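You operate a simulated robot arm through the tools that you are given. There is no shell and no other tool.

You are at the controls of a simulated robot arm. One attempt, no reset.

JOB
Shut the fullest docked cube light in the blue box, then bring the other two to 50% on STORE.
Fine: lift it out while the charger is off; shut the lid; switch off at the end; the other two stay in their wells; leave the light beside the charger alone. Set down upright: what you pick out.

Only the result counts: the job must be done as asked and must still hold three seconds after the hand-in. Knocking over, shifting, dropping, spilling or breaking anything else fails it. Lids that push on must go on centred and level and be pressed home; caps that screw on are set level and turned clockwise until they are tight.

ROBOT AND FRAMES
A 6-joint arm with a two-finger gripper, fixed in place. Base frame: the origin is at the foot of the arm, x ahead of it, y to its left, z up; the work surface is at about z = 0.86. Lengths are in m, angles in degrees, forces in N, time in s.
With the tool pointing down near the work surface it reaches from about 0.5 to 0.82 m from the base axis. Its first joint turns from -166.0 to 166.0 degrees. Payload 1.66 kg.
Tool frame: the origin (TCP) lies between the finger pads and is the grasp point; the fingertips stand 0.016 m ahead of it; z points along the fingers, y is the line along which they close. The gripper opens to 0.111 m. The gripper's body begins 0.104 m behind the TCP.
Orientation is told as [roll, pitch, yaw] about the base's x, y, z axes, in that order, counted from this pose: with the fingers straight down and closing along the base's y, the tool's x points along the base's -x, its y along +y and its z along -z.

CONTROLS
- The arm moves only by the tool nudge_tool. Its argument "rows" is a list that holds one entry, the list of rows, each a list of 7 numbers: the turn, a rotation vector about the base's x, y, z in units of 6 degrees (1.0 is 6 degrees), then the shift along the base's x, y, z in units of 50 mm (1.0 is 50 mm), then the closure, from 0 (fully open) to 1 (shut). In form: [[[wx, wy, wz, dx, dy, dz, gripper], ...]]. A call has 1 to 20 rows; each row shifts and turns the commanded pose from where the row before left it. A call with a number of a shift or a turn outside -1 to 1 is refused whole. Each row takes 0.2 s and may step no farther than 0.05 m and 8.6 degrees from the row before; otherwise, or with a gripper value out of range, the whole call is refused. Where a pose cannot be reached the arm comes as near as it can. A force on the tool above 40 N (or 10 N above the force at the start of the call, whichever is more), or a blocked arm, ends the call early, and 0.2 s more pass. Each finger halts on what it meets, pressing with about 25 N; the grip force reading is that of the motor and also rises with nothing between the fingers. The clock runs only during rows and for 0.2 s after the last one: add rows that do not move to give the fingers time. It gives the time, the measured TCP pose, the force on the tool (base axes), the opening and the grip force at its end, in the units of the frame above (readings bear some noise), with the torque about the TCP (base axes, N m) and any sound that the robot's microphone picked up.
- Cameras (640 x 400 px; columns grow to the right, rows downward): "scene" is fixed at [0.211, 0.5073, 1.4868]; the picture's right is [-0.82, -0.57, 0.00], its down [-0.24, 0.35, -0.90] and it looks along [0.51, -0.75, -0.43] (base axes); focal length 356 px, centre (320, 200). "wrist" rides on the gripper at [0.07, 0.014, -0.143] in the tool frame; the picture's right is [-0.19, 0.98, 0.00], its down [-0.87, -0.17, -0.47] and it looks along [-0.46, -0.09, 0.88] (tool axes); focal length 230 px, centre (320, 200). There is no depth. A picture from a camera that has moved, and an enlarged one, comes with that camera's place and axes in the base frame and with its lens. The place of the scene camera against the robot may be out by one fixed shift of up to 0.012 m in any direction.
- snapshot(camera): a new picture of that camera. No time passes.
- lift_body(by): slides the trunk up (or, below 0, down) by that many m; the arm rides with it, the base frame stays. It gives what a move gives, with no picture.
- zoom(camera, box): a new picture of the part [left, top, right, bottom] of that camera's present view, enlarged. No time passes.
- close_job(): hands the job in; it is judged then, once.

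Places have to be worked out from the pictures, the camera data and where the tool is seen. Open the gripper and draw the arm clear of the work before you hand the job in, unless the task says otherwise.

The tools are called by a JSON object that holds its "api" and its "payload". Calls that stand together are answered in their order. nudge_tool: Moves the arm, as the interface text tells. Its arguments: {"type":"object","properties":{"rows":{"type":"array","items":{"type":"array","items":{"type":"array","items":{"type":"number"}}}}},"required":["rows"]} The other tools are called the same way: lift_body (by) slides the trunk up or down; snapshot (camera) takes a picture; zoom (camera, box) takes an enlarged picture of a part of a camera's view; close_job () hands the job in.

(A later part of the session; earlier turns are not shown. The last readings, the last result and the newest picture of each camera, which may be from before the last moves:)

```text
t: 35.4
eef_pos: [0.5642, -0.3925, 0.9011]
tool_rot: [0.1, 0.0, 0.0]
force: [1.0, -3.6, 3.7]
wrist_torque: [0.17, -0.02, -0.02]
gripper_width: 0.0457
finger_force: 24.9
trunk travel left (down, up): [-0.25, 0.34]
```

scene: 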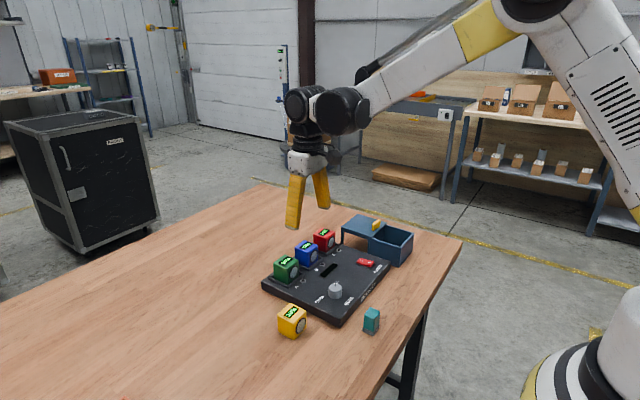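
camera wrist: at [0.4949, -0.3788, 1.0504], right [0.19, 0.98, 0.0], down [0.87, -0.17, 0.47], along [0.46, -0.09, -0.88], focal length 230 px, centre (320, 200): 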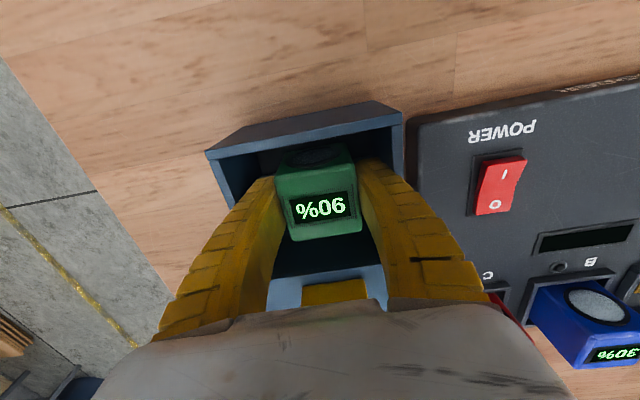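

The force changed to +3.7 N vertically with some sideways force, so this is probably floor contact. I'll look before going on.

{"api": "zoom", "payload": {"camera": "wrist", "box": [200, 90, 420, 240]}}

{"api": "zoom", "payload": {"camera": "scene", "box": [370, 210, 420, 250]}}

{"api": "nudge_tool", "payload": {"rows": [[[0, 0, 0, 0, 0, -0.02, 1.0]]]}}

```text
2.67 times, centred on (310, 165) of wrist
camera zoom: at [0.4948, -0.3785, 1.0438], right [0.19, 0.98, 0.0], down [0.87, -0.17, 0.47], along [0.46, -0.09, -0.88], focal length 614 px, centre (347, 293)
```

zoom: 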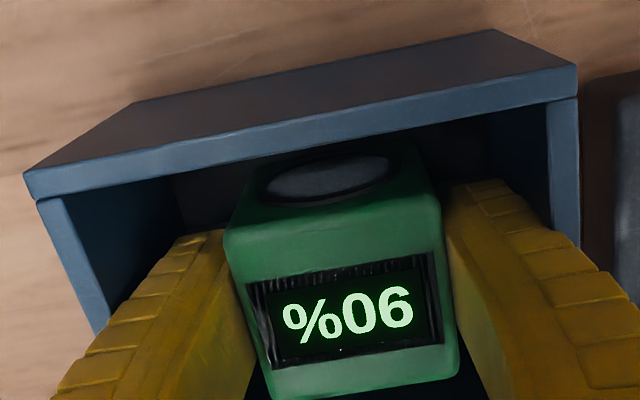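

```text
10.00 times, centred on (395, 230) of scene
camera zoom: at [0.211, 0.5073, 1.4868], right [-0.82, -0.57, 0.0], down [-0.24, 0.35, -0.9], along [0.51, -0.75, -0.43], focal length 3554 px, centre (-430, -100)
```

zoom: 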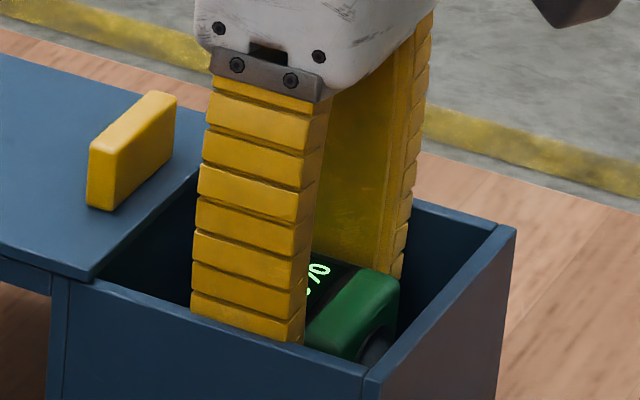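

```text
t: 35.8
eef_pos: [0.5632, -0.3926, 0.9008]
tool_rot: [0.0, -0.1, 0.0]
force: [3.8, -6.5, 16.2]
wrist_torque: [0.29, 0.08, -0.06]
gripper_width: 0.0463
finger_force: 25.1
trunk travel left (down, up): [-0.25, 0.34]
```

It is in firm floor contact at 16 N. I'll ease off 1 mm and open the fingers only slightly, to about 57 mm, to stay clear of the walls.

{"api": "nudge_tool", "payload": {"rows": [[[0, 0, 0, 0, 0, 0.02, 0.9], [0, 0, 0, 0, 0, 0, 0.7], [0, 0, 0, 0, 0, 0, 0.6], [0, 0, 0, 0, 0, 0, 0.5], [0, 0, 0, 0, 0, 0, 0.49], [0, 0, 0, 0, 0, 0, 0.49]]]}}

{"api": "zoom", "payload": {"camera": "wrist", "box": [200, 90, 420, 240]}}

```text
t: 37.2
eef_pos: [0.5644, -0.3938, 0.9009]
tool_rot: [-0.1, 0.0, 0.0]
force: [-5.4, -7.4, -5.8]
wrist_torque: [-0.09, -0.03, 0.19]
gripper_width: 0.0519
finger_force: 0.1
trunk travel left (down, up): [-0.25, 0.34]
```

```text
2.67 times, centred on (310, 165) of wrist
camera zoom: at [0.4951, -0.3793, 1.0434], right [0.19, 0.98, 0.0], down [0.87, -0.17, 0.47], along [0.46, -0.09, -0.88], focal length 614 px, centre (347, 293)
```

zoom: 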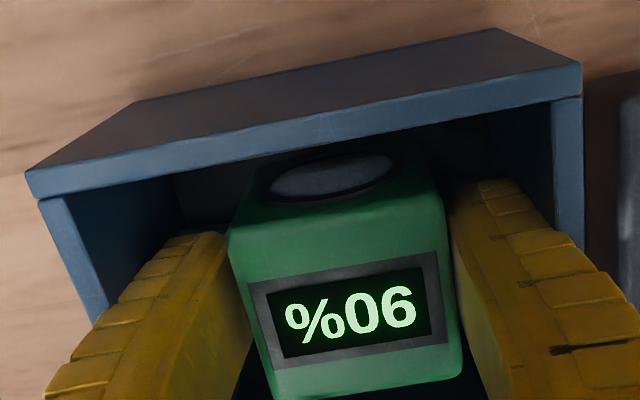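

The fingers have released, but a few N sideways suggests one lightly touches a wall. I'll narrow slightly and lift slowly.

{"api": "nudge_tool", "payload": {"rows": [[[0, 0, 0, 0, 0, 0, 0.53], [0, 0, 0, 0, 0, 0, 0.53]]]}}

{"api": "zoom", "payload": {"camera": "scene", "box": [370, 210, 420, 250]}}

```text
t: 37.8
eef_pos: [0.5642, -0.3927, 0.9006]
tool_rot: [0.0, 0.0, 0.0]
force: [-1.5, -6.3, -0.9]
wrist_torque: [0.06, 0.02, 0.05]
gripper_width: 0.0503
finger_force: 0.0
trunk travel left (down, up): [-0.25, 0.34]
```

```text
10.00 times, centred on (395, 230) of scene
camera zoom: at [0.211, 0.5073, 1.4868], right [-0.82, -0.57, 0.0], down [-0.24, 0.35, -0.9], along [0.51, -0.75, -0.43], focal length 3554 px, centre (-430, -100)
```

zoom: 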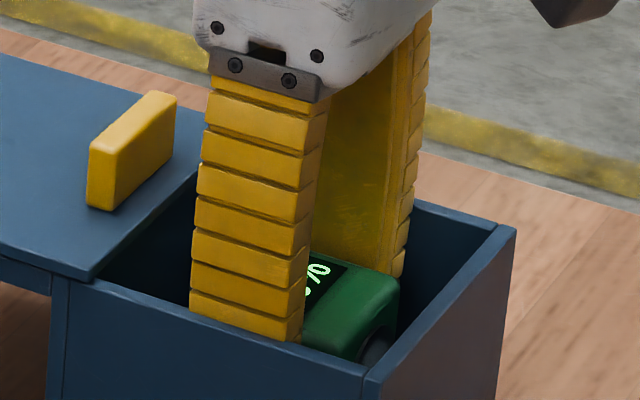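

I'll shift 1 mm to -y to relieve that wall and lift in small steps.

{"api": "nudge_tool", "payload": {"rows": [[[0, 0, 0, 0, -0.02, 0.04, 0.53], [0, 0, 0, 0, -0.01, 0.06, 0.53], [0, 0, 0, 0, 0, 0.1, 0.53], [0, 0, 0, 0, 0, 0.1, 0.53]]]}}

{"api": "zoom", "payload": {"camera": "wrist", "box": [200, 90, 420, 240]}}

{"api": "zoom", "payload": {"camera": "scene", "box": [345, 190, 445, 270]}}

```text
t: 38.8
eef_pos: [0.5635, -0.3945, 0.9155]
tool_rot: [0.0, 0.0, 0.1]
force: [-1.6, -3.5, -2.1]
wrist_torque: [-0.12, 0.02, 0.01]
gripper_width: 0.0516
finger_force: 0.1
trunk travel left (down, up): [-0.25, 0.34]
```

```text
2.67 times, centred on (310, 165) of wrist
camera zoom: at [0.495, -0.38, 1.0583], right [0.19, 0.98, 0.0], down [0.87, -0.17, 0.47], along [0.46, -0.09, -0.88], focal length 614 px, centre (347, 293)
```

zoom: 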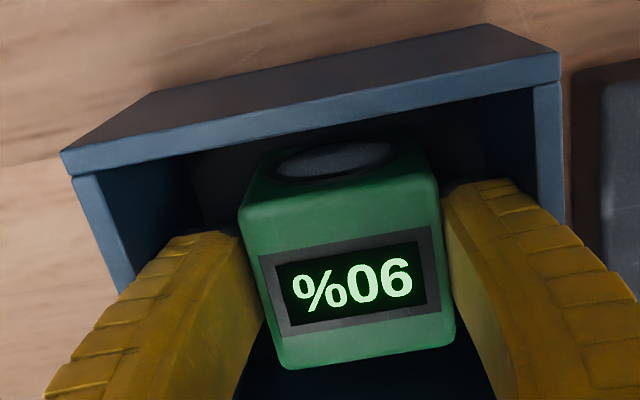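

```text
5.00 times, centred on (395, 230) of scene
camera zoom: at [0.211, 0.5073, 1.4868], right [-0.82, -0.57, 0.0], down [-0.24, 0.35, -0.9], along [0.51, -0.75, -0.43], focal length 1777 px, centre (-55, 50)
```

zoom: 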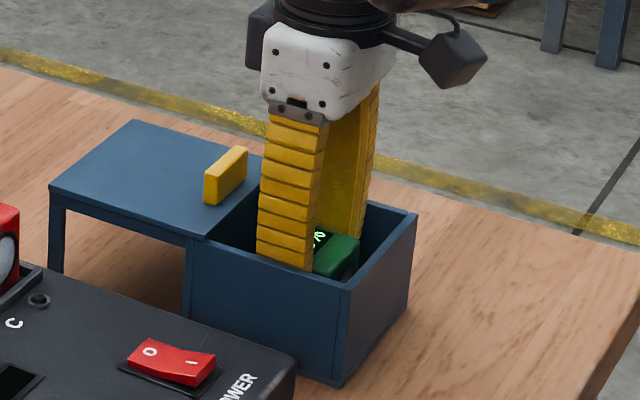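

The cube stays on the floor while the fingers rise. I'll continue lifting.

{"api": "nudge_tool", "payload": {"rows": [[[0, 0, 0, 0, 0, 0.15, 0.53], [0, 0, 0, 0, 0, 0.2, 0.53], [0, 0, 0, 0, 0, 0.3, 0.53], [0, 0, 0, 0, 0, 0.4, 0.53], [0, 0, 0, 0, 0, 0.5, 0.53], [0, 0, 0, 0, 0, 0.6, 0.53], [0, 0, 0, 0, 0, 0.6, 0.53]]]}}

{"api": "snapshot", "payload": {"camera": "wrist"}}

{"api": "zoom", "payload": {"camera": "scene", "box": [345, 190, 445, 270]}}

```text
t: 40.4
eef_pos: [0.5657, -0.3938, 1.0532]
tool_rot: [-0.1, 0.0, 0.0]
force: [-0.3, -0.1, -0.4]
wrist_torque: [-0.06, 0.0, 0.02]
gripper_width: 0.0543
finger_force: 1.4
trunk travel left (down, up): [-0.25, 0.34]
```

```text
taken
camera wrist: at [0.4952, -0.38, 1.1972], right [0.19, 0.98, 0.0], down [0.87, -0.17, 0.47], along [0.46, -0.09, -0.88], focal length 230 px, centre (320, 200)
```

wrist: 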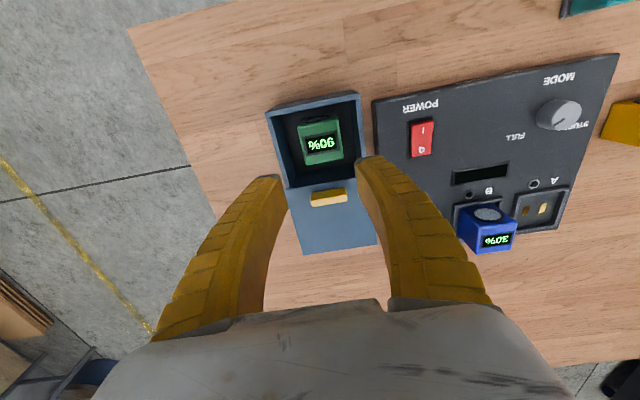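

```text
5.00 times, centred on (395, 230) of scene
camera zoom: at [0.211, 0.5073, 1.4868], right [-0.82, -0.57, 0.0], down [-0.24, 0.35, -0.9], along [0.51, -0.75, -0.43], focal length 1777 px, centre (-55, 50)
```

zoom: 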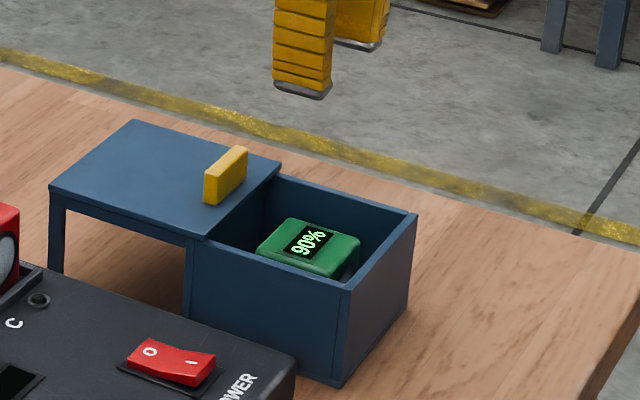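

Green stands upright in the box and the box hasn't moved. Now I'll yaw 90° over the handle at x ≈ 0.625 to close the lid.

{"api": "nudge_tool", "payload": {"rows": [[[0, 0, 1, 0.079, -0.001, 0, 0.55], [0, 0, 1, 0.079, -0.001, 0, 0.58], [0, 0, 1, 0.079, -0.001, 0, 0.6], [0, 0, 1, 0.079, -0.001, 0, 0.6], [0, 0, 1, 0.079, -0.001, 0, 0.6], [0, 0, 1, 0.079, -0.001, 0, 0.6], [0, 0, 1, 0.079, -0.001, 0, 0.6], [0, 0, 1, 0.079, -0.001, 0, 0.6], [0, 0, 1, 0.079, -0.001, 0, 0.6], [0, 0, 1, 0.079, -0.001, 0, 0.6], [0, 0, 1, 0.079, -0.001, 0, 0.6], [0, 0, 1, 0.079, -0.001, 0, 0.6], [0, 0, 1, 0.079, -0.001, 0, 0.6], [0, 0, 1, 0.079, -0.001, 0, 0.6], [0, 0, 1, 0.079, -0.001, 0, 0.6], [0, 0, 0, 0, 0, 0, 0.6]]]}}

{"api": "nudge_tool", "payload": {"rows": [[[0, 0, 0, 0, 0, -0.3, 0.6], [0, 0, 0, 0, 0, -0.4, 0.6], [0, 0, 0, 0, 0, -0.4, 0.6], [0, 0, 0, 0, 0, -0.3, 0.6], [0, 0, 0, 0, 0, -0.3, 0.6], [0, 0, 0, 0, 0, 0, 0.6]]]}}

{"api": "snapshot", "payload": {"camera": "wrist"}}

{"api": "zoom", "payload": {"camera": "scene", "box": [345, 190, 445, 270]}}

```text
t: 43.8
eef_pos: [0.6247, -0.3954, 1.0519]
tool_rot: [0.1, -0.1, 90.1]
force: [-0.7, 0.0, 0.1]
wrist_torque: [-0.02, 0.02, -0.01]
gripper_width: 0.0468
finger_force: 1.7
trunk travel left (down, up): [-0.25, 0.34]
```

```text
t: 45.2
eef_pos: [0.6242, -0.3965, 0.9669]
tool_rot: [0.0, 0.0, 90.0]
force: [0.2, -0.8, 0.3]
wrist_torque: [0.03, -0.01, -0.01]
gripper_width: 0.0466
finger_force: 1.7
trunk travel left (down, up): [-0.25, 0.34]
```

```text
taken
camera wrist: at [0.6112, -0.4645, 1.1103], right [-0.98, 0.19, 0.0], down [0.17, 0.87, 0.47], along [0.09, 0.46, -0.88], focal length 230 px, centre (320, 200)
```

wrist: 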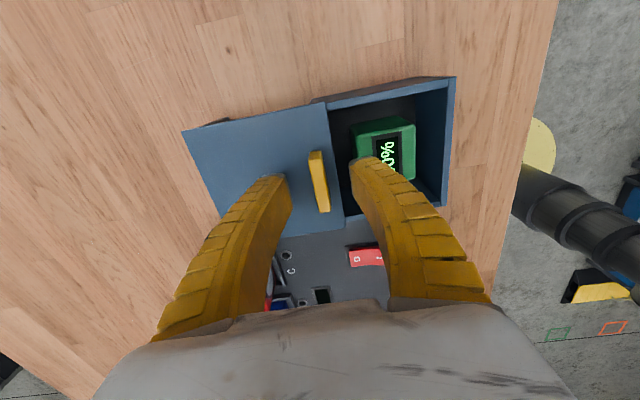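

```text
5.00 times, centred on (395, 230) of scene
camera zoom: at [0.211, 0.5073, 1.4868], right [-0.82, -0.57, 0.0], down [-0.24, 0.35, -0.9], along [0.51, -0.75, -0.43], focal length 1777 px, centre (-55, 50)
```

zoom: 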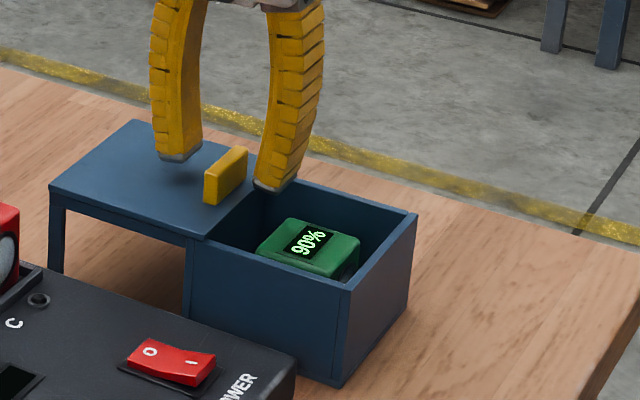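

The handle is between the fingers. I'll go down 10 mm, grip gently and slide -x.

{"api": "nudge_tool", "payload": {"rows": [[[0, 0, 0, 0, 0, -0.1, 0.6], [0, 0, 0, 0, 0, -0.08, 0.6], [0, 0, 0, 0, 0, 0, 0.75], [0, 0, 0, 0, 0, 0, 0.9], [0, 0, 0, 0, 0, 0, 0.95], [0, 0, 0, 0, 0, 0, 0.95]]]}}

{"api": "nudge_tool", "payload": {"rows": [[[0, 0, 0, -0.1, 0, 0, 0.95], [0, 0, 0, -0.2, 0, 0, 0.95], [0, 0, 0, -0.2, 0, 0, 0.95], [0, 0, 0, -0.2, 0, 0, 0.95], [0, 0, 0, -0.2, 0, 0, 0.95], [0, 0, 0, -0.2, 0, 0, 0.95], [0, 0, 0, -0.2, 0, 0, 0.95], [0, 0, 0, -0.2, 0, 0, 0.95], [0, 0, 0, -0.2, 0, 0, 0.95], [0, 0, 0, 0, 0, 0, 0.95]]]}}

{"api": "zoom", "payload": {"camera": "scene", "box": [345, 190, 445, 270]}}

```text
t: 46.6
eef_pos: [0.6252, -0.3957, 0.958]
tool_rot: [-0.1, 0.2, 90.0]
force: [-0.2, -1.0, 5.7]
wrist_torque: [0.2, 0.03, 0.0]
gripper_width: 0.0082
finger_force: 25.2
trunk travel left (down, up): [-0.25, 0.34]
```

```text
t: 48.8
eef_pos: [0.5393, -0.3956, 0.9604]
tool_rot: [0.0, -0.1, 90.0]
force: [0.9, -1.2, 6.2]
wrist_torque: [0.33, 0.01, 0.01]
gripper_width: 0.0065
finger_force: 33.7
trunk travel left (down, up): [-0.25, 0.34]
```

```text
5.00 times, centred on (395, 230) of scene
camera zoom: at [0.211, 0.5073, 1.4868], right [-0.82, -0.57, 0.0], down [-0.24, 0.35, -0.9], along [0.51, -0.75, -0.43], focal length 1777 px, centre (-55, 50)
```

zoom: 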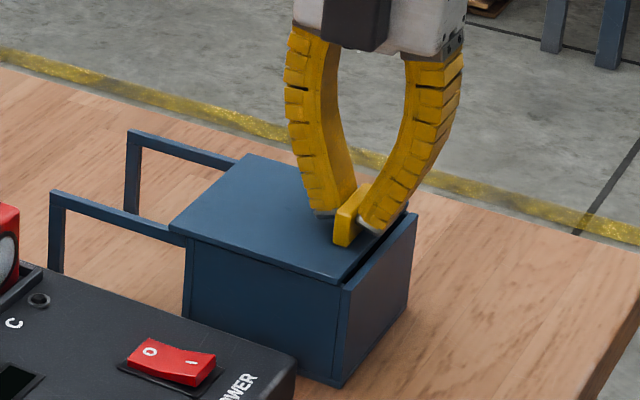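

About 10 mm remain. I'll push the last bit gently toward the stop.

{"api": "nudge_tool", "payload": {"rows": [[[0, 0, 0, -0.08, 0, 0, 0.93], [0, 0, 0, -0.08, 0, 0, 0.93], [0, 0, 0, -0.06, 0, 0, 0.93], [0, 0, 0, 0, 0, 0, 0.93]]]}}

{"api": "zoom", "payload": {"camera": "scene", "box": [345, 190, 445, 270]}}

{"api": "zoom", "payload": {"camera": "wrist", "box": [200, 80, 420, 240]}}

```text
t: 49.8
eef_pos: [0.5271, -0.395, 0.9595]
tool_rot: [0.1, 0.0, 90.0]
force: [-0.4, -0.2, 0.6]
wrist_torque: [-0.01, -0.01, 0.01]
gripper_width: 0.0115
finger_force: 2.2
trunk travel left (down, up): [-0.25, 0.34]
```

```text
5.00 times, centred on (395, 230) of scene
camera zoom: at [0.211, 0.5073, 1.4868], right [-0.82, -0.57, 0.0], down [-0.24, 0.35, -0.9], along [0.51, -0.75, -0.43], focal length 1777 px, centre (-55, 50)
```

zoom: 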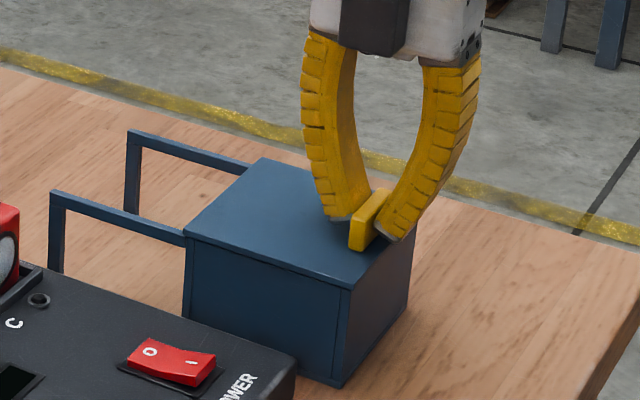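

```text
2.50 times, centred on (310, 160) of wrist
camera zoom: at [0.5152, -0.4646, 1.102], right [-0.98, 0.19, 0.0], down [0.17, 0.87, 0.47], along [0.09, 0.46, -0.88], focal length 575 px, centre (345, 300)
```

zoom: 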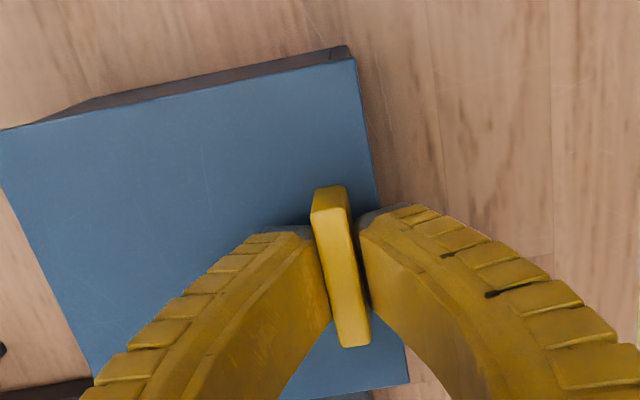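

The lid corners match the original closed picture, so it is fully shut. I'll release and rise, then move above the mode knob with yaw at about -54° so I have room for a counter-clockwise turn.

{"api": "nudge_tool", "payload": {"rows": [[[0, 0, 0, 0, 0, 0, 0.8], [0, 0, 0, 0, 0, 0, 0.65], [0, 0, 0, 0, 0, 0, 0.6], [0, 0, 0, 0, 0, 0.3, 0.6], [0, 0, 0, 0, 0, 0.5, 0.6], [0, 0, 0, 0, 0, 0.8, 0.5], [0, 0, 0, 0, 0, 0.8, 0.4], [0, 0, 0, 0, 0, 0.5, 0.4]]]}}

{"api": "zoom", "payload": {"camera": "scene", "box": [330, 200, 430, 280]}}

{"api": "nudge_tool", "payload": {"rows": [[[0, 0, -1, 0.0, 0.38, 0, 0.4], [0, 0, -1, 0.0, 0.38, 0, 0.4], [0, 0, -1, 0.0, 0.38, 0, 0.4], [0, 0, -1, 0.0, 0.38, 0, 0.4], [0, 0, -1, 0.0, 0.38, 0, 0.4], [0, 0, -1, 0.0, 0.38, 0, 0.4], [0, 0, -1, 0.0, 0.38, 0, 0.4], [0, 0, -1, 0.0, 0.38, 0, 0.4], [0, 0, -1, 0.0, 0.38, 0, 0.4], [0, 0, -1, 0.0, 0.38, 0, 0.4], [0, 0, -1, 0.0, 0.38, 0, 0.4], [0, 0, -1, 0.0, 0.38, 0, 0.4], [0, 0, -1, 0.0, 0.38, 0, 0.4], [0, 0, -1, 0.0, 0.38, 0, 0.4], [0, 0, -1, 0.0, 0.38, 0, 0.4], [0, 0, 0, 0, 0, 0, 0.4]]]}}

{"api": "snapshot", "payload": {"camera": "wrist"}}

```text
t: 51.6
eef_pos: [0.5274, -0.3948, 1.1052]
tool_rot: [0.0, 0.1, 90.0]
force: [-0.2, -0.7, 0.0]
wrist_torque: [-0.02, -0.02, -0.01]
gripper_width: 0.0685
finger_force: 0.9
trunk travel left (down, up): [-0.25, 0.34]
```

```text
5.00 times, centred on (380, 240) of scene
camera zoom: at [0.211, 0.5073, 1.4868], right [-0.82, -0.57, 0.0], down [-0.24, 0.35, -0.9], along [0.51, -0.75, -0.43], focal length 1777 px, centre (20, 0)
```

zoom: 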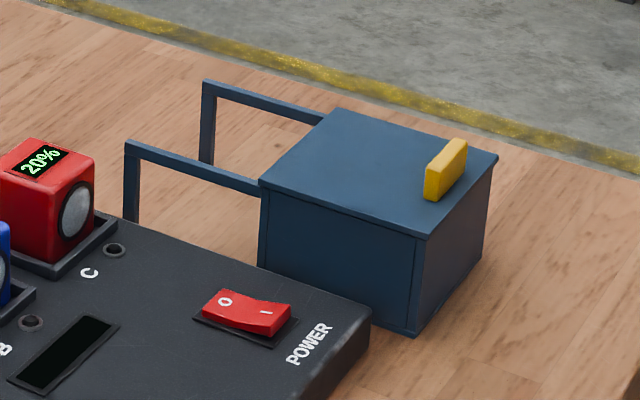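

```text
t: 55.0
eef_pos: [0.528, -0.1114, 1.1041]
tool_rot: [0.1, -0.1, -0.1]
force: [0.2, -0.5, 0.9]
wrist_torque: [0.02, 0.04, 0.0]
gripper_width: 0.0686
finger_force: 1.3
trunk travel left (down, up): [-0.25, 0.34]
```

```text
taken
camera wrist: at [0.4589, -0.0962, 1.2473], right [0.19, 0.98, 0.0], down [0.87, -0.17, 0.47], along [0.46, -0.09, -0.88], focal length 230 px, centre (320, 200)
```

wrist: 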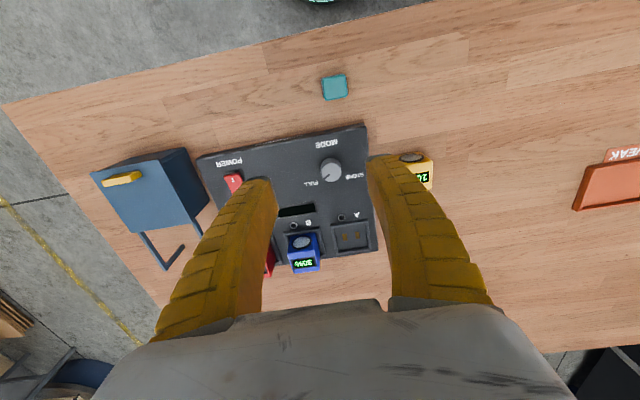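

The box and lid look identical to the initial picture. I'll zoom on the knob for precise geometry.

{"api": "zoom", "payload": {"camera": "wrist", "box": [280, 130, 380, 200]}}

{"api": "zoom", "payload": {"camera": "scene", "box": [310, 265, 370, 315]}}

```text
5.71 times, centred on (330, 165) of wrist
camera zoom: at [0.4589, -0.0962, 1.2473], right [0.19, 0.98, 0.0], down [0.87, -0.17, 0.47], along [0.46, -0.09, -0.88], focal length 1315 px, centre (263, 400)
```

zoom: 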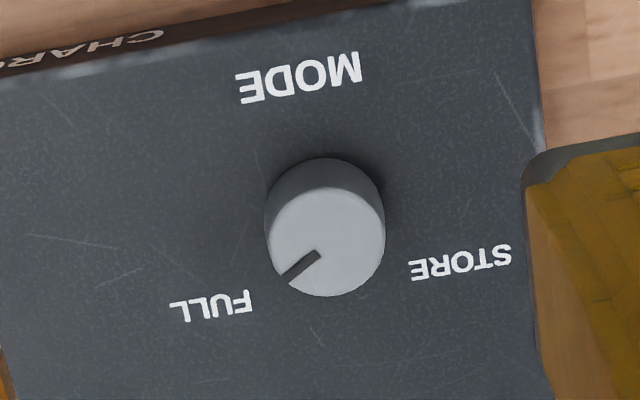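

```text
8.00 times, centred on (340, 290) of scene
camera zoom: at [0.211, 0.5073, 1.4868], right [-0.82, -0.57, 0.0], down [-0.24, 0.35, -0.9], along [0.51, -0.75, -0.43], focal length 2844 px, centre (160, -520)
```

zoom: 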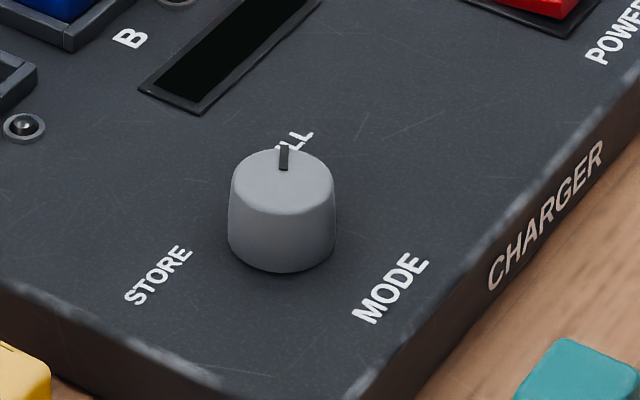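

The knob centre is about (0.5895, -0.104), 32 mm in diameter, top near z 0.911. The pointer is at about -55° (FULL) and STORE should be near +55°. I'll move above it while yawing to -54°.

{"api": "nudge_tool", "payload": {"rows": [[[0, 0, -1, 0.137, 0.016, -0.3, 0.4], [0, 0, -1, 0.137, 0.016, -0.3, 0.4], [0, 0, -1, 0.137, 0.016, -0.3, 0.4], [0, 0, -1, 0.137, 0.016, -0.3, 0.4], [0, 0, -1, 0.137, 0.016, -0.3, 0.4], [0, 0, -1, 0.137, 0.016, -0.3, 0.4], [0, 0, -1, 0.137, 0.016, -0.3, 0.4], [0, 0, -1, 0.137, 0.016, -0.3, 0.4], [0, 0, -1, 0.137, 0.016, -0.3, 0.4], [0, 0, 0, 0, 0, 0, 0.4]]]}}

{"api": "snapshot", "payload": {"camera": "wrist"}}

{"api": "zoom", "payload": {"camera": "scene", "box": [290, 240, 390, 320]}}

```text
t: 57.2
eef_pos: [0.5899, -0.1036, 0.9703]
tool_rot: [0.0, -0.1, -54.2]
force: [-0.2, 0.3, 0.5]
wrist_torque: [-0.02, -0.01, 0.01]
gripper_width: 0.0684
finger_force: 1.5
trunk travel left (down, up): [-0.25, 0.34]
```

```text
taken
camera wrist: at [0.5613, -0.0385, 1.1123], right [0.91, 0.42, 0.0], down [0.37, -0.8, 0.47], along [0.2, -0.43, -0.88], focal length 230 px, centre (320, 200)
```

wrist: 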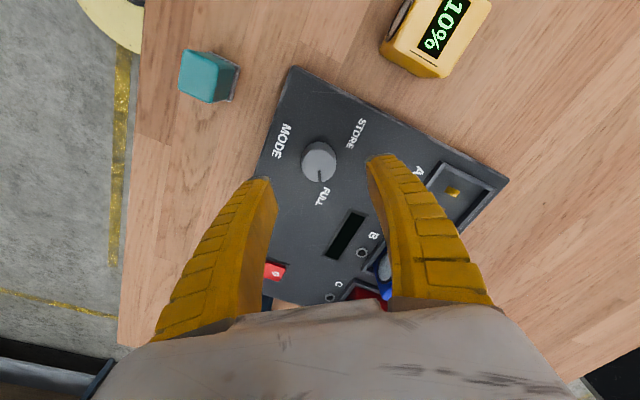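

```text
5.00 times, centred on (340, 280) of scene
camera zoom: at [0.211, 0.5073, 1.4868], right [-0.82, -0.57, 0.0], down [-0.24, 0.35, -0.9], along [0.51, -0.75, -0.43], focal length 1777 px, centre (220, -200)
```

zoom: 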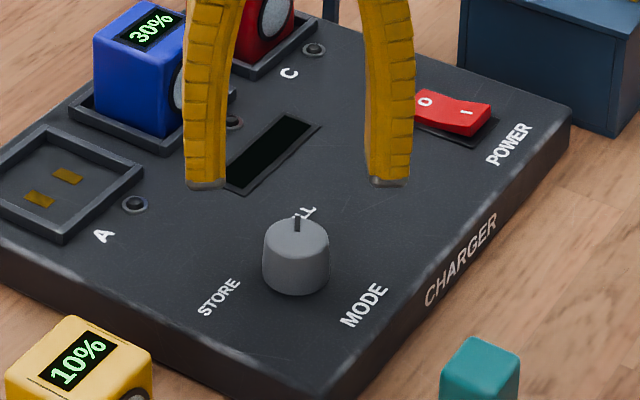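

I'll zoom the wrist view to double-check the knob's centre relative to the TCP.

{"api": "zoom", "payload": {"camera": "wrist", "box": [270, 120, 370, 190]}}

```text
5.71 times, centred on (320, 155) of wrist
camera zoom: at [0.5613, -0.0385, 1.1123], right [0.91, 0.42, 0.0], down [0.37, -0.8, 0.47], along [0.2, -0.43, -0.88], focal length 1315 px, centre (320, 457)
```

zoom: 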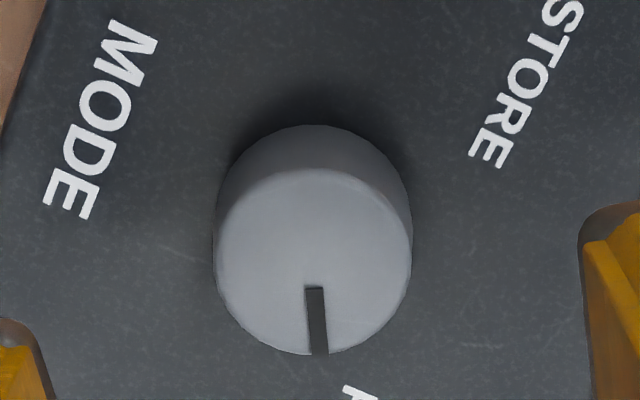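

The knob centre matches the TCP at (0.590, -0.104). I'll lower to TCP z 0.915 and close on the knob.

{"api": "nudge_tool", "payload": {"rows": [[[0, 0, 0, 0, -0.01, -0.3, 0.4], [0, 0, 0, 0, 0, -0.3, 0.4], [0, 0, 0, 0, 0, -0.3, 0.4], [0, 0, 0, 0, 0, -0.2, 0.4], [0, 0, 0, 0, 0, 0, 0.5], [0, 0, 0, 0, 0, 0, 0.6], [0, 0, 0, 0, 0, 0, 0.7], [0, 0, 0, 0, 0, 0, 0.75], [0, 0, 0, 0, 0, 0, 0.75]]]}}

{"api": "zoom", "payload": {"camera": "wrist", "box": [250, 120, 390, 220]}}

{"api": "zoom", "payload": {"camera": "scene", "box": [290, 240, 390, 320]}}

```text
t: 59.2
eef_pos: [0.5909, -0.1043, 0.9147]
tool_rot: [-0.1, 0.0, -54.0]
force: [-2.3, -2.9, -0.1]
wrist_torque: [0.01, 0.03, 0.02]
gripper_width: 0.032
finger_force: 3.8
trunk travel left (down, up): [-0.25, 0.34]
```

```text
4.00 times, centred on (320, 170) of wrist
camera zoom: at [0.5614, -0.039, 1.0574], right [0.91, 0.42, 0.0], down [0.37, -0.8, 0.47], along [0.2, -0.43, -0.88], focal length 920 px, centre (320, 320)
```

zoom: 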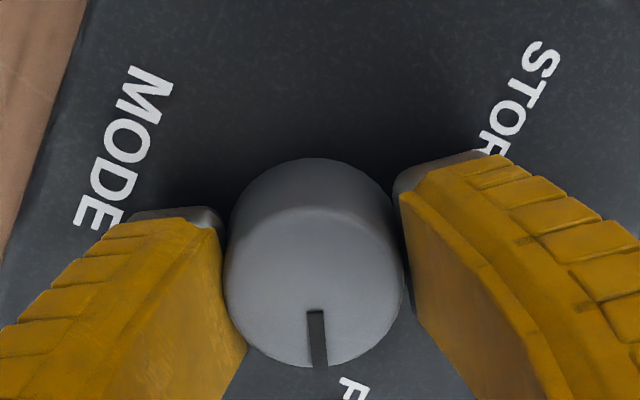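

```text
5.00 times, centred on (340, 280) of scene
camera zoom: at [0.211, 0.5073, 1.4868], right [-0.82, -0.57, 0.0], down [-0.24, 0.35, -0.9], along [0.51, -0.75, -0.43], focal length 1777 px, centre (220, -200)
```

zoom: 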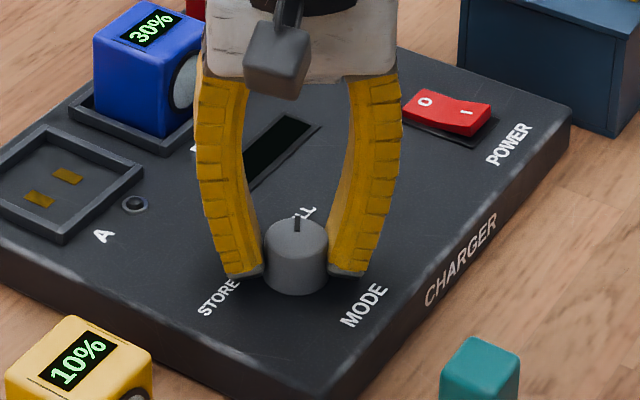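

The knob is gripped lightly at 32 mm. I'll grip a little firmer and turn 60° counter-clockwise, then check.

{"api": "nudge_tool", "payload": {"rows": [[[0, 0, 0, 0, 0, 0, 0.85], [0, 0, 0, 0, 0, 0, 0.85], [0, 0, 1, 0, 0, 0, 0.85], [0, 0, 1, 0, 0, 0, 0.85], [0, 0, 1, 0, 0, 0, 0.85], [0, 0, 1, 0, 0, 0, 0.85], [0, 0, 1, 0, 0, 0, 0.85], [0, 0, 1, 0, 0, 0, 0.85], [0, 0, 1, 0, 0, 0, 0.85], [0, 0, 1, 0, 0, 0, 0.85], [0, 0, 1, 0, 0, 0, 0.85], [0, 0, 1, 0, 0, 0, 0.85]]]}}

{"api": "zoom", "payload": {"camera": "wrist", "box": [250, 120, 390, 220]}}

{"api": "zoom", "payload": {"camera": "scene", "box": [290, 240, 390, 320]}}

```text
t: 61.8
eef_pos: [0.5902, -0.1052, 0.9155]
tool_rot: [0.0, -0.2, 6.1]
force: [3.7, -10.5, 10.8]
wrist_torque: [-0.06, -0.11, 0.01]
gripper_width: 0.0275
finger_force: 34.2
trunk travel left (down, up): [-0.25, 0.34]
```

```text
4.00 times, centred on (320, 170) of wrist
camera zoom: at [0.5197, -0.0982, 1.0572], right [0.08, 1.0, 0.0], down [0.88, -0.07, 0.47], along [0.47, -0.04, -0.88], focal length 920 px, centre (320, 320)
```

zoom: 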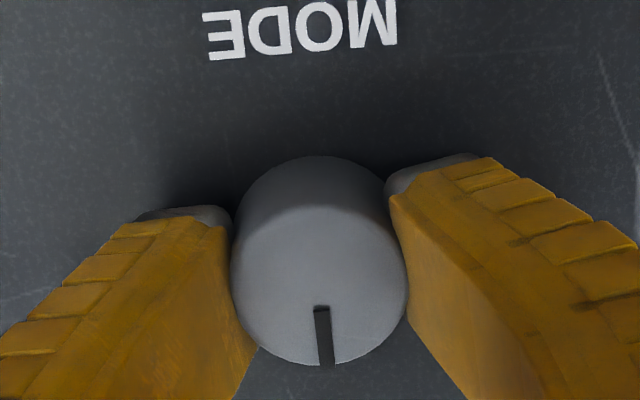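

```text
5.00 times, centred on (340, 280) of scene
camera zoom: at [0.211, 0.5073, 1.4868], right [-0.82, -0.57, 0.0], down [-0.24, 0.35, -0.9], along [0.51, -0.75, -0.43], focal length 1777 px, centre (220, -200)
```

zoom: 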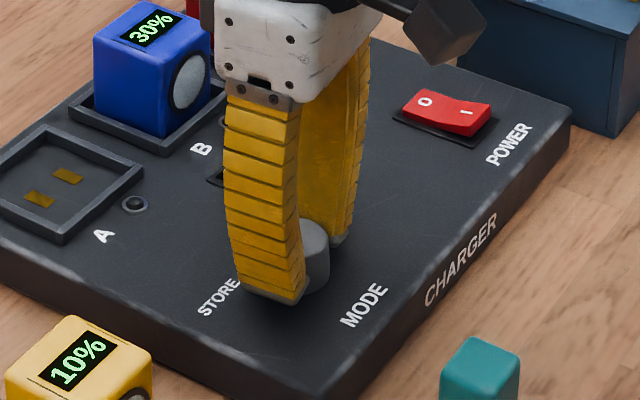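

The knob turns with the tool and the charger hasn't moved. I'll continue the turn with slightly less squeeze.

{"api": "nudge_tool", "payload": {"rows": [[[0, 0, 0, 0, 0, 0, 0.8], [0, 0, 1, 0, 0, 0, 0.8], [0, 0, 1, 0, 0, 0, 0.8], [0, 0, 1, 0, 0, 0, 0.8], [0, 0, 1, 0, 0, 0, 0.8], [0, 0, 1, 0, 0, 0, 0.8], [0, 0, 1, 0, 0, 0, 0.8], [0, 0, 1, 0, 0, 0, 0.8], [0, 0, 1, 0, 0, 0, 0.8], [0, 0, 1, 0, 0, 0, 0.8]]]}}

{"api": "zoom", "payload": {"camera": "wrist", "box": [250, 120, 390, 220]}}

{"api": "zoom", "payload": {"camera": "scene", "box": [290, 240, 390, 320]}}

```text
t: 64.0
eef_pos: [0.5898, -0.1054, 0.9151]
tool_rot: [0.0, 0.0, 60.1]
force: [4.9, -13.1, 10.2]
wrist_torque: [-0.1, -0.02, 0.01]
gripper_width: 0.0272
finger_force: 34.1
trunk travel left (down, up): [-0.25, 0.34]
```

```text
4.00 times, centred on (320, 170) of wrist
camera zoom: at [0.544, -0.1578, 1.0572], right [-0.76, 0.65, 0.0], down [0.58, 0.67, 0.47], along [0.31, 0.36, -0.88], focal length 920 px, centre (320, 320)
```

zoom: 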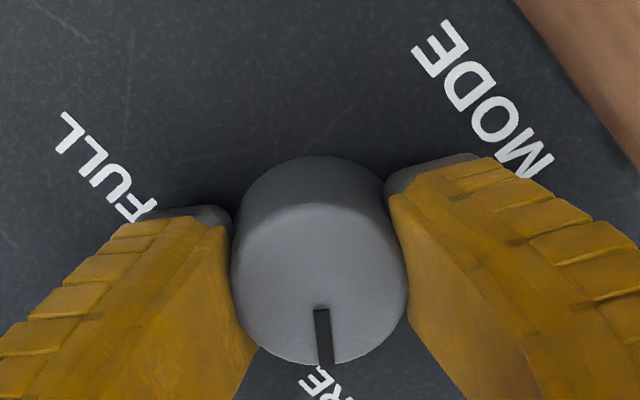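

```text
5.00 times, centred on (340, 280) of scene
camera zoom: at [0.211, 0.5073, 1.4868], right [-0.82, -0.57, 0.0], down [-0.24, 0.35, -0.9], along [0.51, -0.75, -0.43], focal length 1777 px, centre (220, -200)
```

zoom: 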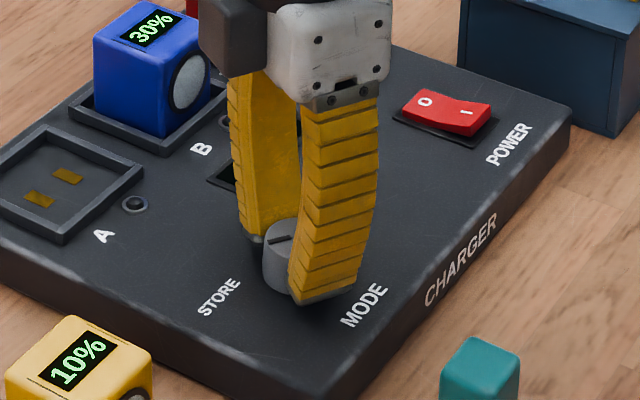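

The pointer is now at about +55°, toward STORE. I'll release, rise and look at the knob.

{"api": "nudge_tool", "payload": {"rows": [[[0, 0, 0, 0, 0, 0, 0.7], [0, 0, 0, 0, 0, 0, 0.55], [0, 0, 0, 0, 0, 0, 0.45], [0, 0, 0, 0, 0, 0, 0.4], [0, 0, 0, 0, 0, 0.3, 0.4], [0, 0, 0, 0, 0, 0.5, 0.4], [0, 0, 0, 0, 0, 0.6, 0.4], [0, 0, 0, 0, 0, 0.6, 0.4]]]}}

{"api": "snapshot", "payload": {"camera": "wrist"}}

{"api": "zoom", "payload": {"camera": "wrist", "box": [260, 110, 380, 190]}}

{"api": "zoom", "payload": {"camera": "scene", "box": [290, 240, 390, 320]}}

```text
t: 65.8
eef_pos: [0.59, -0.1056, 1.015]
tool_rot: [0.0, -0.1, 60.0]
force: [0.4, 0.4, 0.1]
wrist_torque: [0.02, -0.02, 0.02]
gripper_width: 0.0685
finger_force: 0.5
trunk travel left (down, up): [-0.25, 0.34]
```

```text
taken
camera wrist: at [0.5437, -0.1577, 1.1581], right [-0.76, 0.66, 0.0], down [0.58, 0.67, 0.47], along [0.31, 0.36, -0.88], focal length 230 px, centre (320, 200)
```

wrist: 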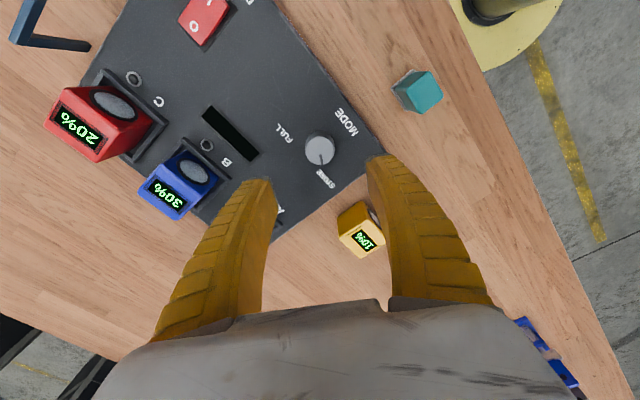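

```text
5.00 times, centred on (320, 150) of wrist
camera zoom: at [0.5437, -0.1577, 1.1581], right [-0.76, 0.66, 0.0], down [0.58, 0.67, 0.47], along [0.31, 0.36, -0.88], focal length 1150 px, centre (320, 450)
```

zoom: 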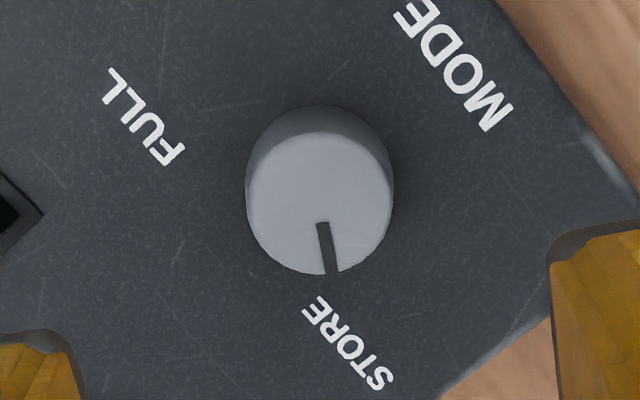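

```text
5.00 times, centred on (340, 280) of scene
camera zoom: at [0.211, 0.5073, 1.4868], right [-0.82, -0.57, 0.0], down [-0.24, 0.35, -0.9], along [0.51, -0.75, -0.43], focal length 1777 px, centre (220, -200)
```

zoom: 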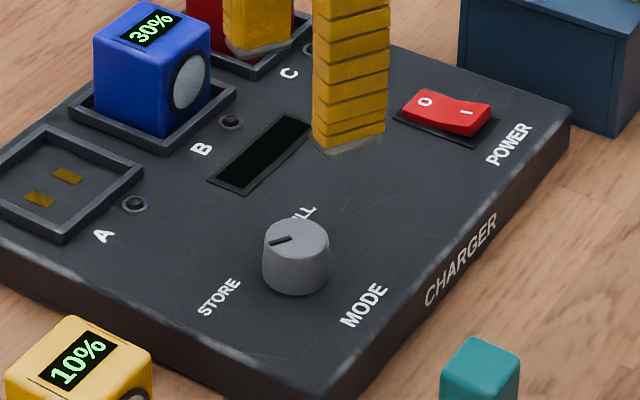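

The knob points at STORE, at about +58°, mirroring the original FULL position. Next I'll close the fingers, yaw to 90° and hover over the "I" end of the rocker, around (0.575, -0.263).

{"api": "nudge_tool", "payload": {"rows": [[[0, 0, 1, -0.06, -0.63, 0, 0.6], [0, 0, 1, -0.06, -0.63, 0, 0.8], [0, 0, 1, -0.06, -0.63, 0, 1.0], [0, 0, 1, -0.06, -0.63, 0, 1.0], [0, 0, 1, -0.06, -0.63, 0, 1.0], [0, 0, 0, 0, 0, 0, 1.0], [0, 0, 0, 0, 0, 0, 1.0]]]}}

{"api": "snapshot", "payload": {"camera": "wrist"}}

{"api": "zoom", "payload": {"camera": "scene", "box": [335, 230, 410, 290]}}

```text
t: 67.4
eef_pos: [0.575, -0.2626, 1.0139]
tool_rot: [0.0, 0.0, 90.0]
force: [1.5, -0.3, -0.8]
wrist_torque: [0.02, -0.04, 0.01]
gripper_width: 0.0
finger_force: 25.2
trunk travel left (down, up): [-0.25, 0.34]
```

```text
taken
camera wrist: at [0.5624, -0.3312, 1.1567], right [-0.98, 0.19, 0.0], down [0.17, 0.87, 0.47], along [0.09, 0.46, -0.88], focal length 230 px, centre (320, 200)
```

wrist: 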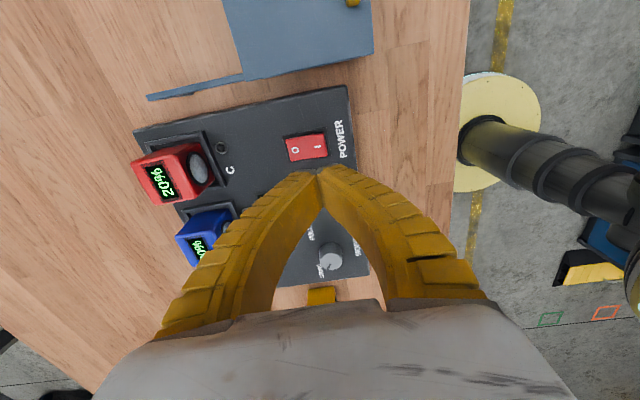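

```text
6.67 times, centred on (372, 260) of scene
camera zoom: at [0.211, 0.5073, 1.4868], right [-0.82, -0.57, 0.0], down [-0.24, 0.35, -0.9], along [0.51, -0.75, -0.43], focal length 2370 px, centre (-30, -200)
```

zoom: 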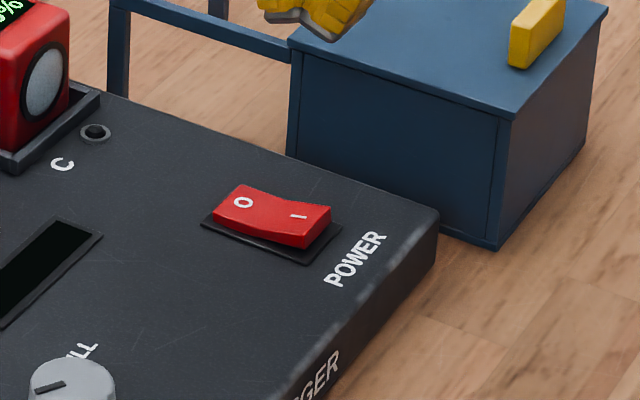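

The rocker's I end is raised, which confirms the charger is off. Its centre is about (0.591, -0.265), so I'll go down over the I end.

{"api": "nudge_tool", "payload": {"rows": [[[0, 0, 0, 0.02, -0.05, -0.4, 1.0], [0, 0, 0, 0, 0, -0.4, 1.0], [0, 0, 0, 0, 0, -0.4, 1.0], [0, 0, 0, 0, 0, -0.4, 1.0], [0, 0, 0, 0, 0, -0.1, 1.0], [0, 0, 0, 0, 0, 0, 1.0]]]}}

{"api": "zoom", "payload": {"camera": "scene", "box": [335, 230, 410, 290]}}

{"api": "zoom", "payload": {"camera": "wrist", "box": [250, 110, 390, 210]}}

```text
t: 68.8
eef_pos: [0.5769, -0.2638, 0.9285]
tool_rot: [0.0, 0.0, 90.0]
force: [0.1, -1.1, 0.2]
wrist_torque: [-0.03, 0.0, 0.0]
gripper_width: 0.0001
finger_force: 25.2
trunk travel left (down, up): [-0.25, 0.34]
```

```text
6.67 times, centred on (372, 260) of scene
camera zoom: at [0.211, 0.5073, 1.4868], right [-0.82, -0.57, 0.0], down [-0.24, 0.35, -0.9], along [0.51, -0.75, -0.43], focal length 2370 px, centre (-30, -200)
```

zoom: 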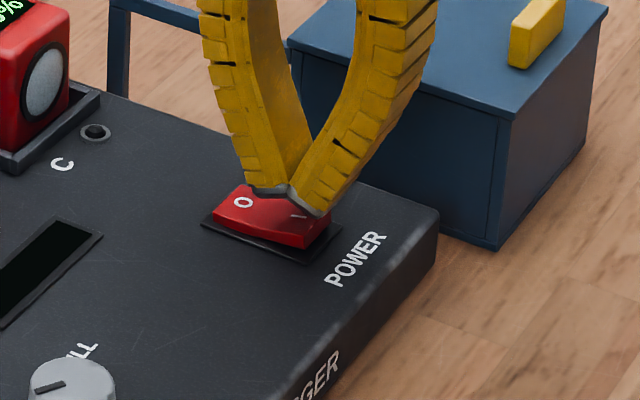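

```text
4.00 times, centred on (320, 160) of wrist
camera zoom: at [0.5635, -0.3328, 1.0712], right [-0.98, 0.19, 0.0], down [0.17, 0.87, 0.47], along [0.09, 0.46, -0.88], focal length 920 px, centre (320, 360)
```

zoom: 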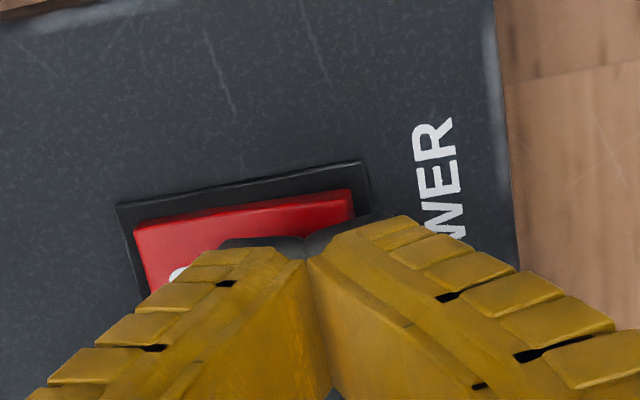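

The tips sit over the I half. I'll shift 4 mm toward the I end and press down in small steps, reading force and display.

{"api": "nudge_tool", "payload": {"rows": [[[0, 0, 0, -0.08, 0, -0.1, 1.0], [0, 0, 0, 0, 0, -0.06, 1.0], [0, 0, 0, 0, 0, -0.06, 1.0], [0, 0, 0, 0, 0, -0.06, 1.0], [0, 0, 0, 0, 0, 0, 1.0]]]}}

{"api": "zoom", "payload": {"camera": "scene", "box": [285, 220, 410, 320]}}

```text
t: 70.0
eef_pos: [0.5729, -0.264, 0.9144]
tool_rot: [0.1, 0.1, 89.9]
force: [0.5, 0.0, 0.0]
wrist_torque: [-0.02, -0.02, -0.01]
gripper_width: 0.0
finger_force: 25.2
trunk travel left (down, up): [-0.25, 0.34]
```

```text
4.00 times, centred on (348, 270) of scene
camera zoom: at [0.211, 0.5073, 1.4868], right [-0.82, -0.57, 0.0], down [-0.24, 0.35, -0.9], along [0.51, -0.75, -0.43], focal length 1422 px, centre (210, -80)
```

zoom: 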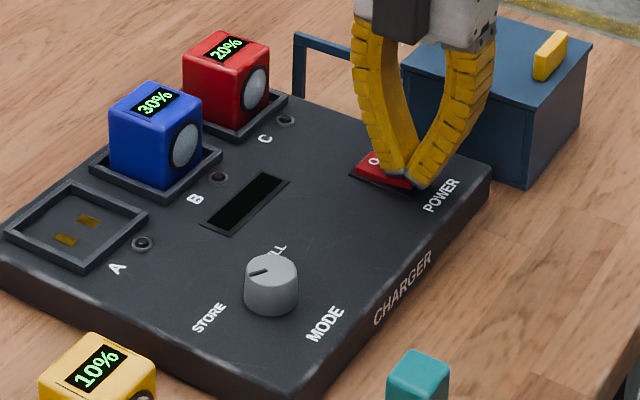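

There's no contact yet, so I'll continue in about 1.5 mm steps.

{"api": "nudge_tool", "payload": {"rows": [[[0, 0, 0, 0, 0, -0.03, 1.0], [0, 0, 0, 0, 0, -0.03, 1.0], [0, 0, 0, 0, 0, 0, 1.0]]]}}

{"api": "zoom", "payload": {"camera": "scene", "box": [285, 220, 410, 320]}}

{"api": "zoom", "payload": {"camera": "scene", "box": [350, 245, 390, 277]}}

```text
t: 70.8
eef_pos: [0.5728, -0.2651, 0.9121]
tool_rot: [0.1, 0.1, 90.0]
force: [-0.3, -1.0, -0.8]
wrist_torque: [-0.01, -0.01, 0.03]
gripper_width: 0.0002
finger_force: 24.9
trunk travel left (down, up): [-0.25, 0.34]
```

```text
4.00 times, centred on (348, 270) of scene
camera zoom: at [0.211, 0.5073, 1.4868], right [-0.82, -0.57, 0.0], down [-0.24, 0.35, -0.9], along [0.51, -0.75, -0.43], focal length 1422 px, centre (210, -80)
```

zoom: 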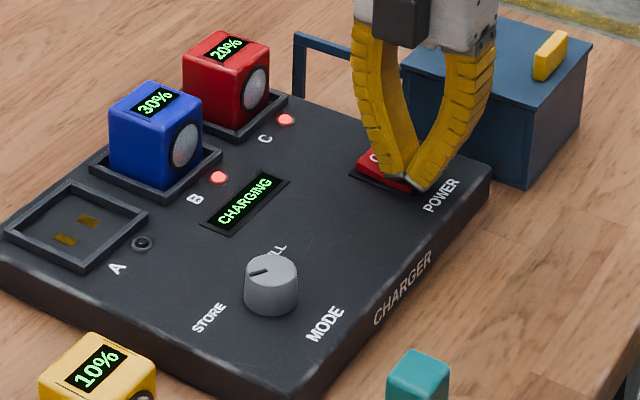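

```text
12.50 times, centred on (370, 261) of scene
camera zoom: at [0.211, 0.5073, 1.4868], right [-0.82, -0.57, 0.0], down [-0.24, 0.35, -0.9], along [0.51, -0.75, -0.43], focal length 4443 px, centre (-305, -562)
```

zoom: 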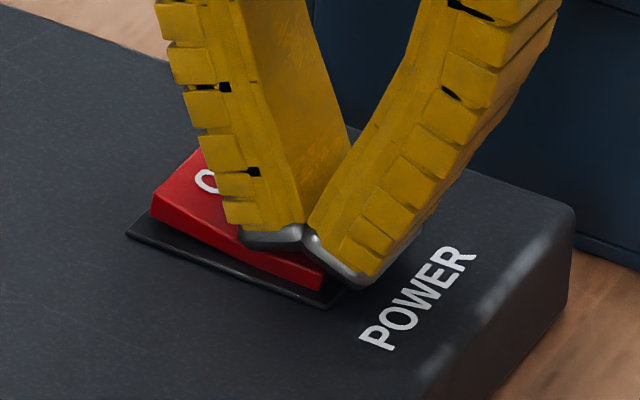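

The charger is on: the display reads CHARGING and the B and C lights are red. I'll rise, hover above the O end and watch the levels.

{"api": "nudge_tool", "payload": {"rows": [[[0, 0, 0, 0, 0, 0.2, 1.0], [0, 0, 0, 0, 0, 0.4, 1.0], [0, 0, 0, 0.72, 0, 0, 1.0], [0, 0, 0, 0, 0, 0, 1.0]]]}}

{"api": "zoom", "payload": {"camera": "scene", "box": [285, 220, 410, 320]}}

```text
t: 71.8
eef_pos: [0.6067, -0.2631, 0.9426]
tool_rot: [0.1, 0.0, 90.0]
force: [0.0, 0.3, 0.5]
wrist_torque: [0.0, 0.01, 0.01]
gripper_width: 0.0
finger_force: 25.3
trunk travel left (down, up): [-0.25, 0.34]
```

```text
4.00 times, centred on (348, 270) of scene
camera zoom: at [0.211, 0.5073, 1.4868], right [-0.82, -0.57, 0.0], down [-0.24, 0.35, -0.9], along [0.51, -0.75, -0.43], focal length 1422 px, centre (210, -80)
```

zoom: 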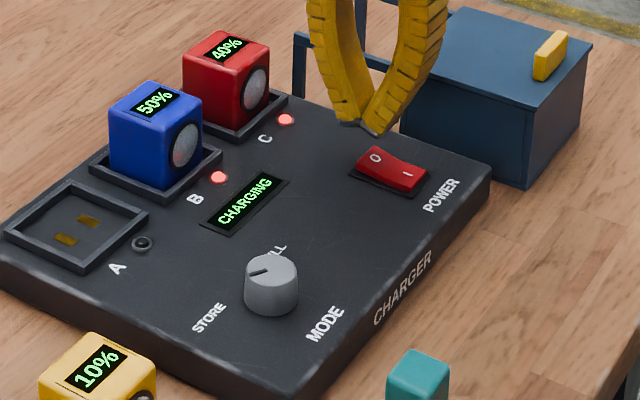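

Charging is fast: blue is at 50% and red at 40%. I'll descend to just above the O end while red finishes.

{"api": "nudge_tool", "payload": {"rows": [[[0, 0, 0, 0.04, 0, -0.4, 1.0]]]}}

{"api": "zoom", "payload": {"camera": "scene", "box": [285, 220, 410, 320]}}

```text
t: 72.2
eef_pos: [0.613, -0.2636, 0.9216]
tool_rot: [0.1, 0.1, 90.0]
force: [0.5, -0.2, -0.6]
wrist_torque: [0.0, 0.0, 0.04]
gripper_width: 0.0
finger_force: 25.2
trunk travel left (down, up): [-0.25, 0.34]
```

```text
4.00 times, centred on (348, 270) of scene
camera zoom: at [0.211, 0.5073, 1.4868], right [-0.82, -0.57, 0.0], down [-0.24, 0.35, -0.9], along [0.51, -0.75, -0.43], focal length 1422 px, centre (210, -80)
```

zoom: 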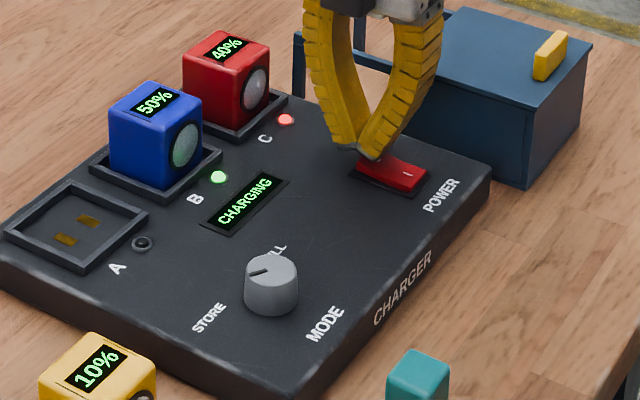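

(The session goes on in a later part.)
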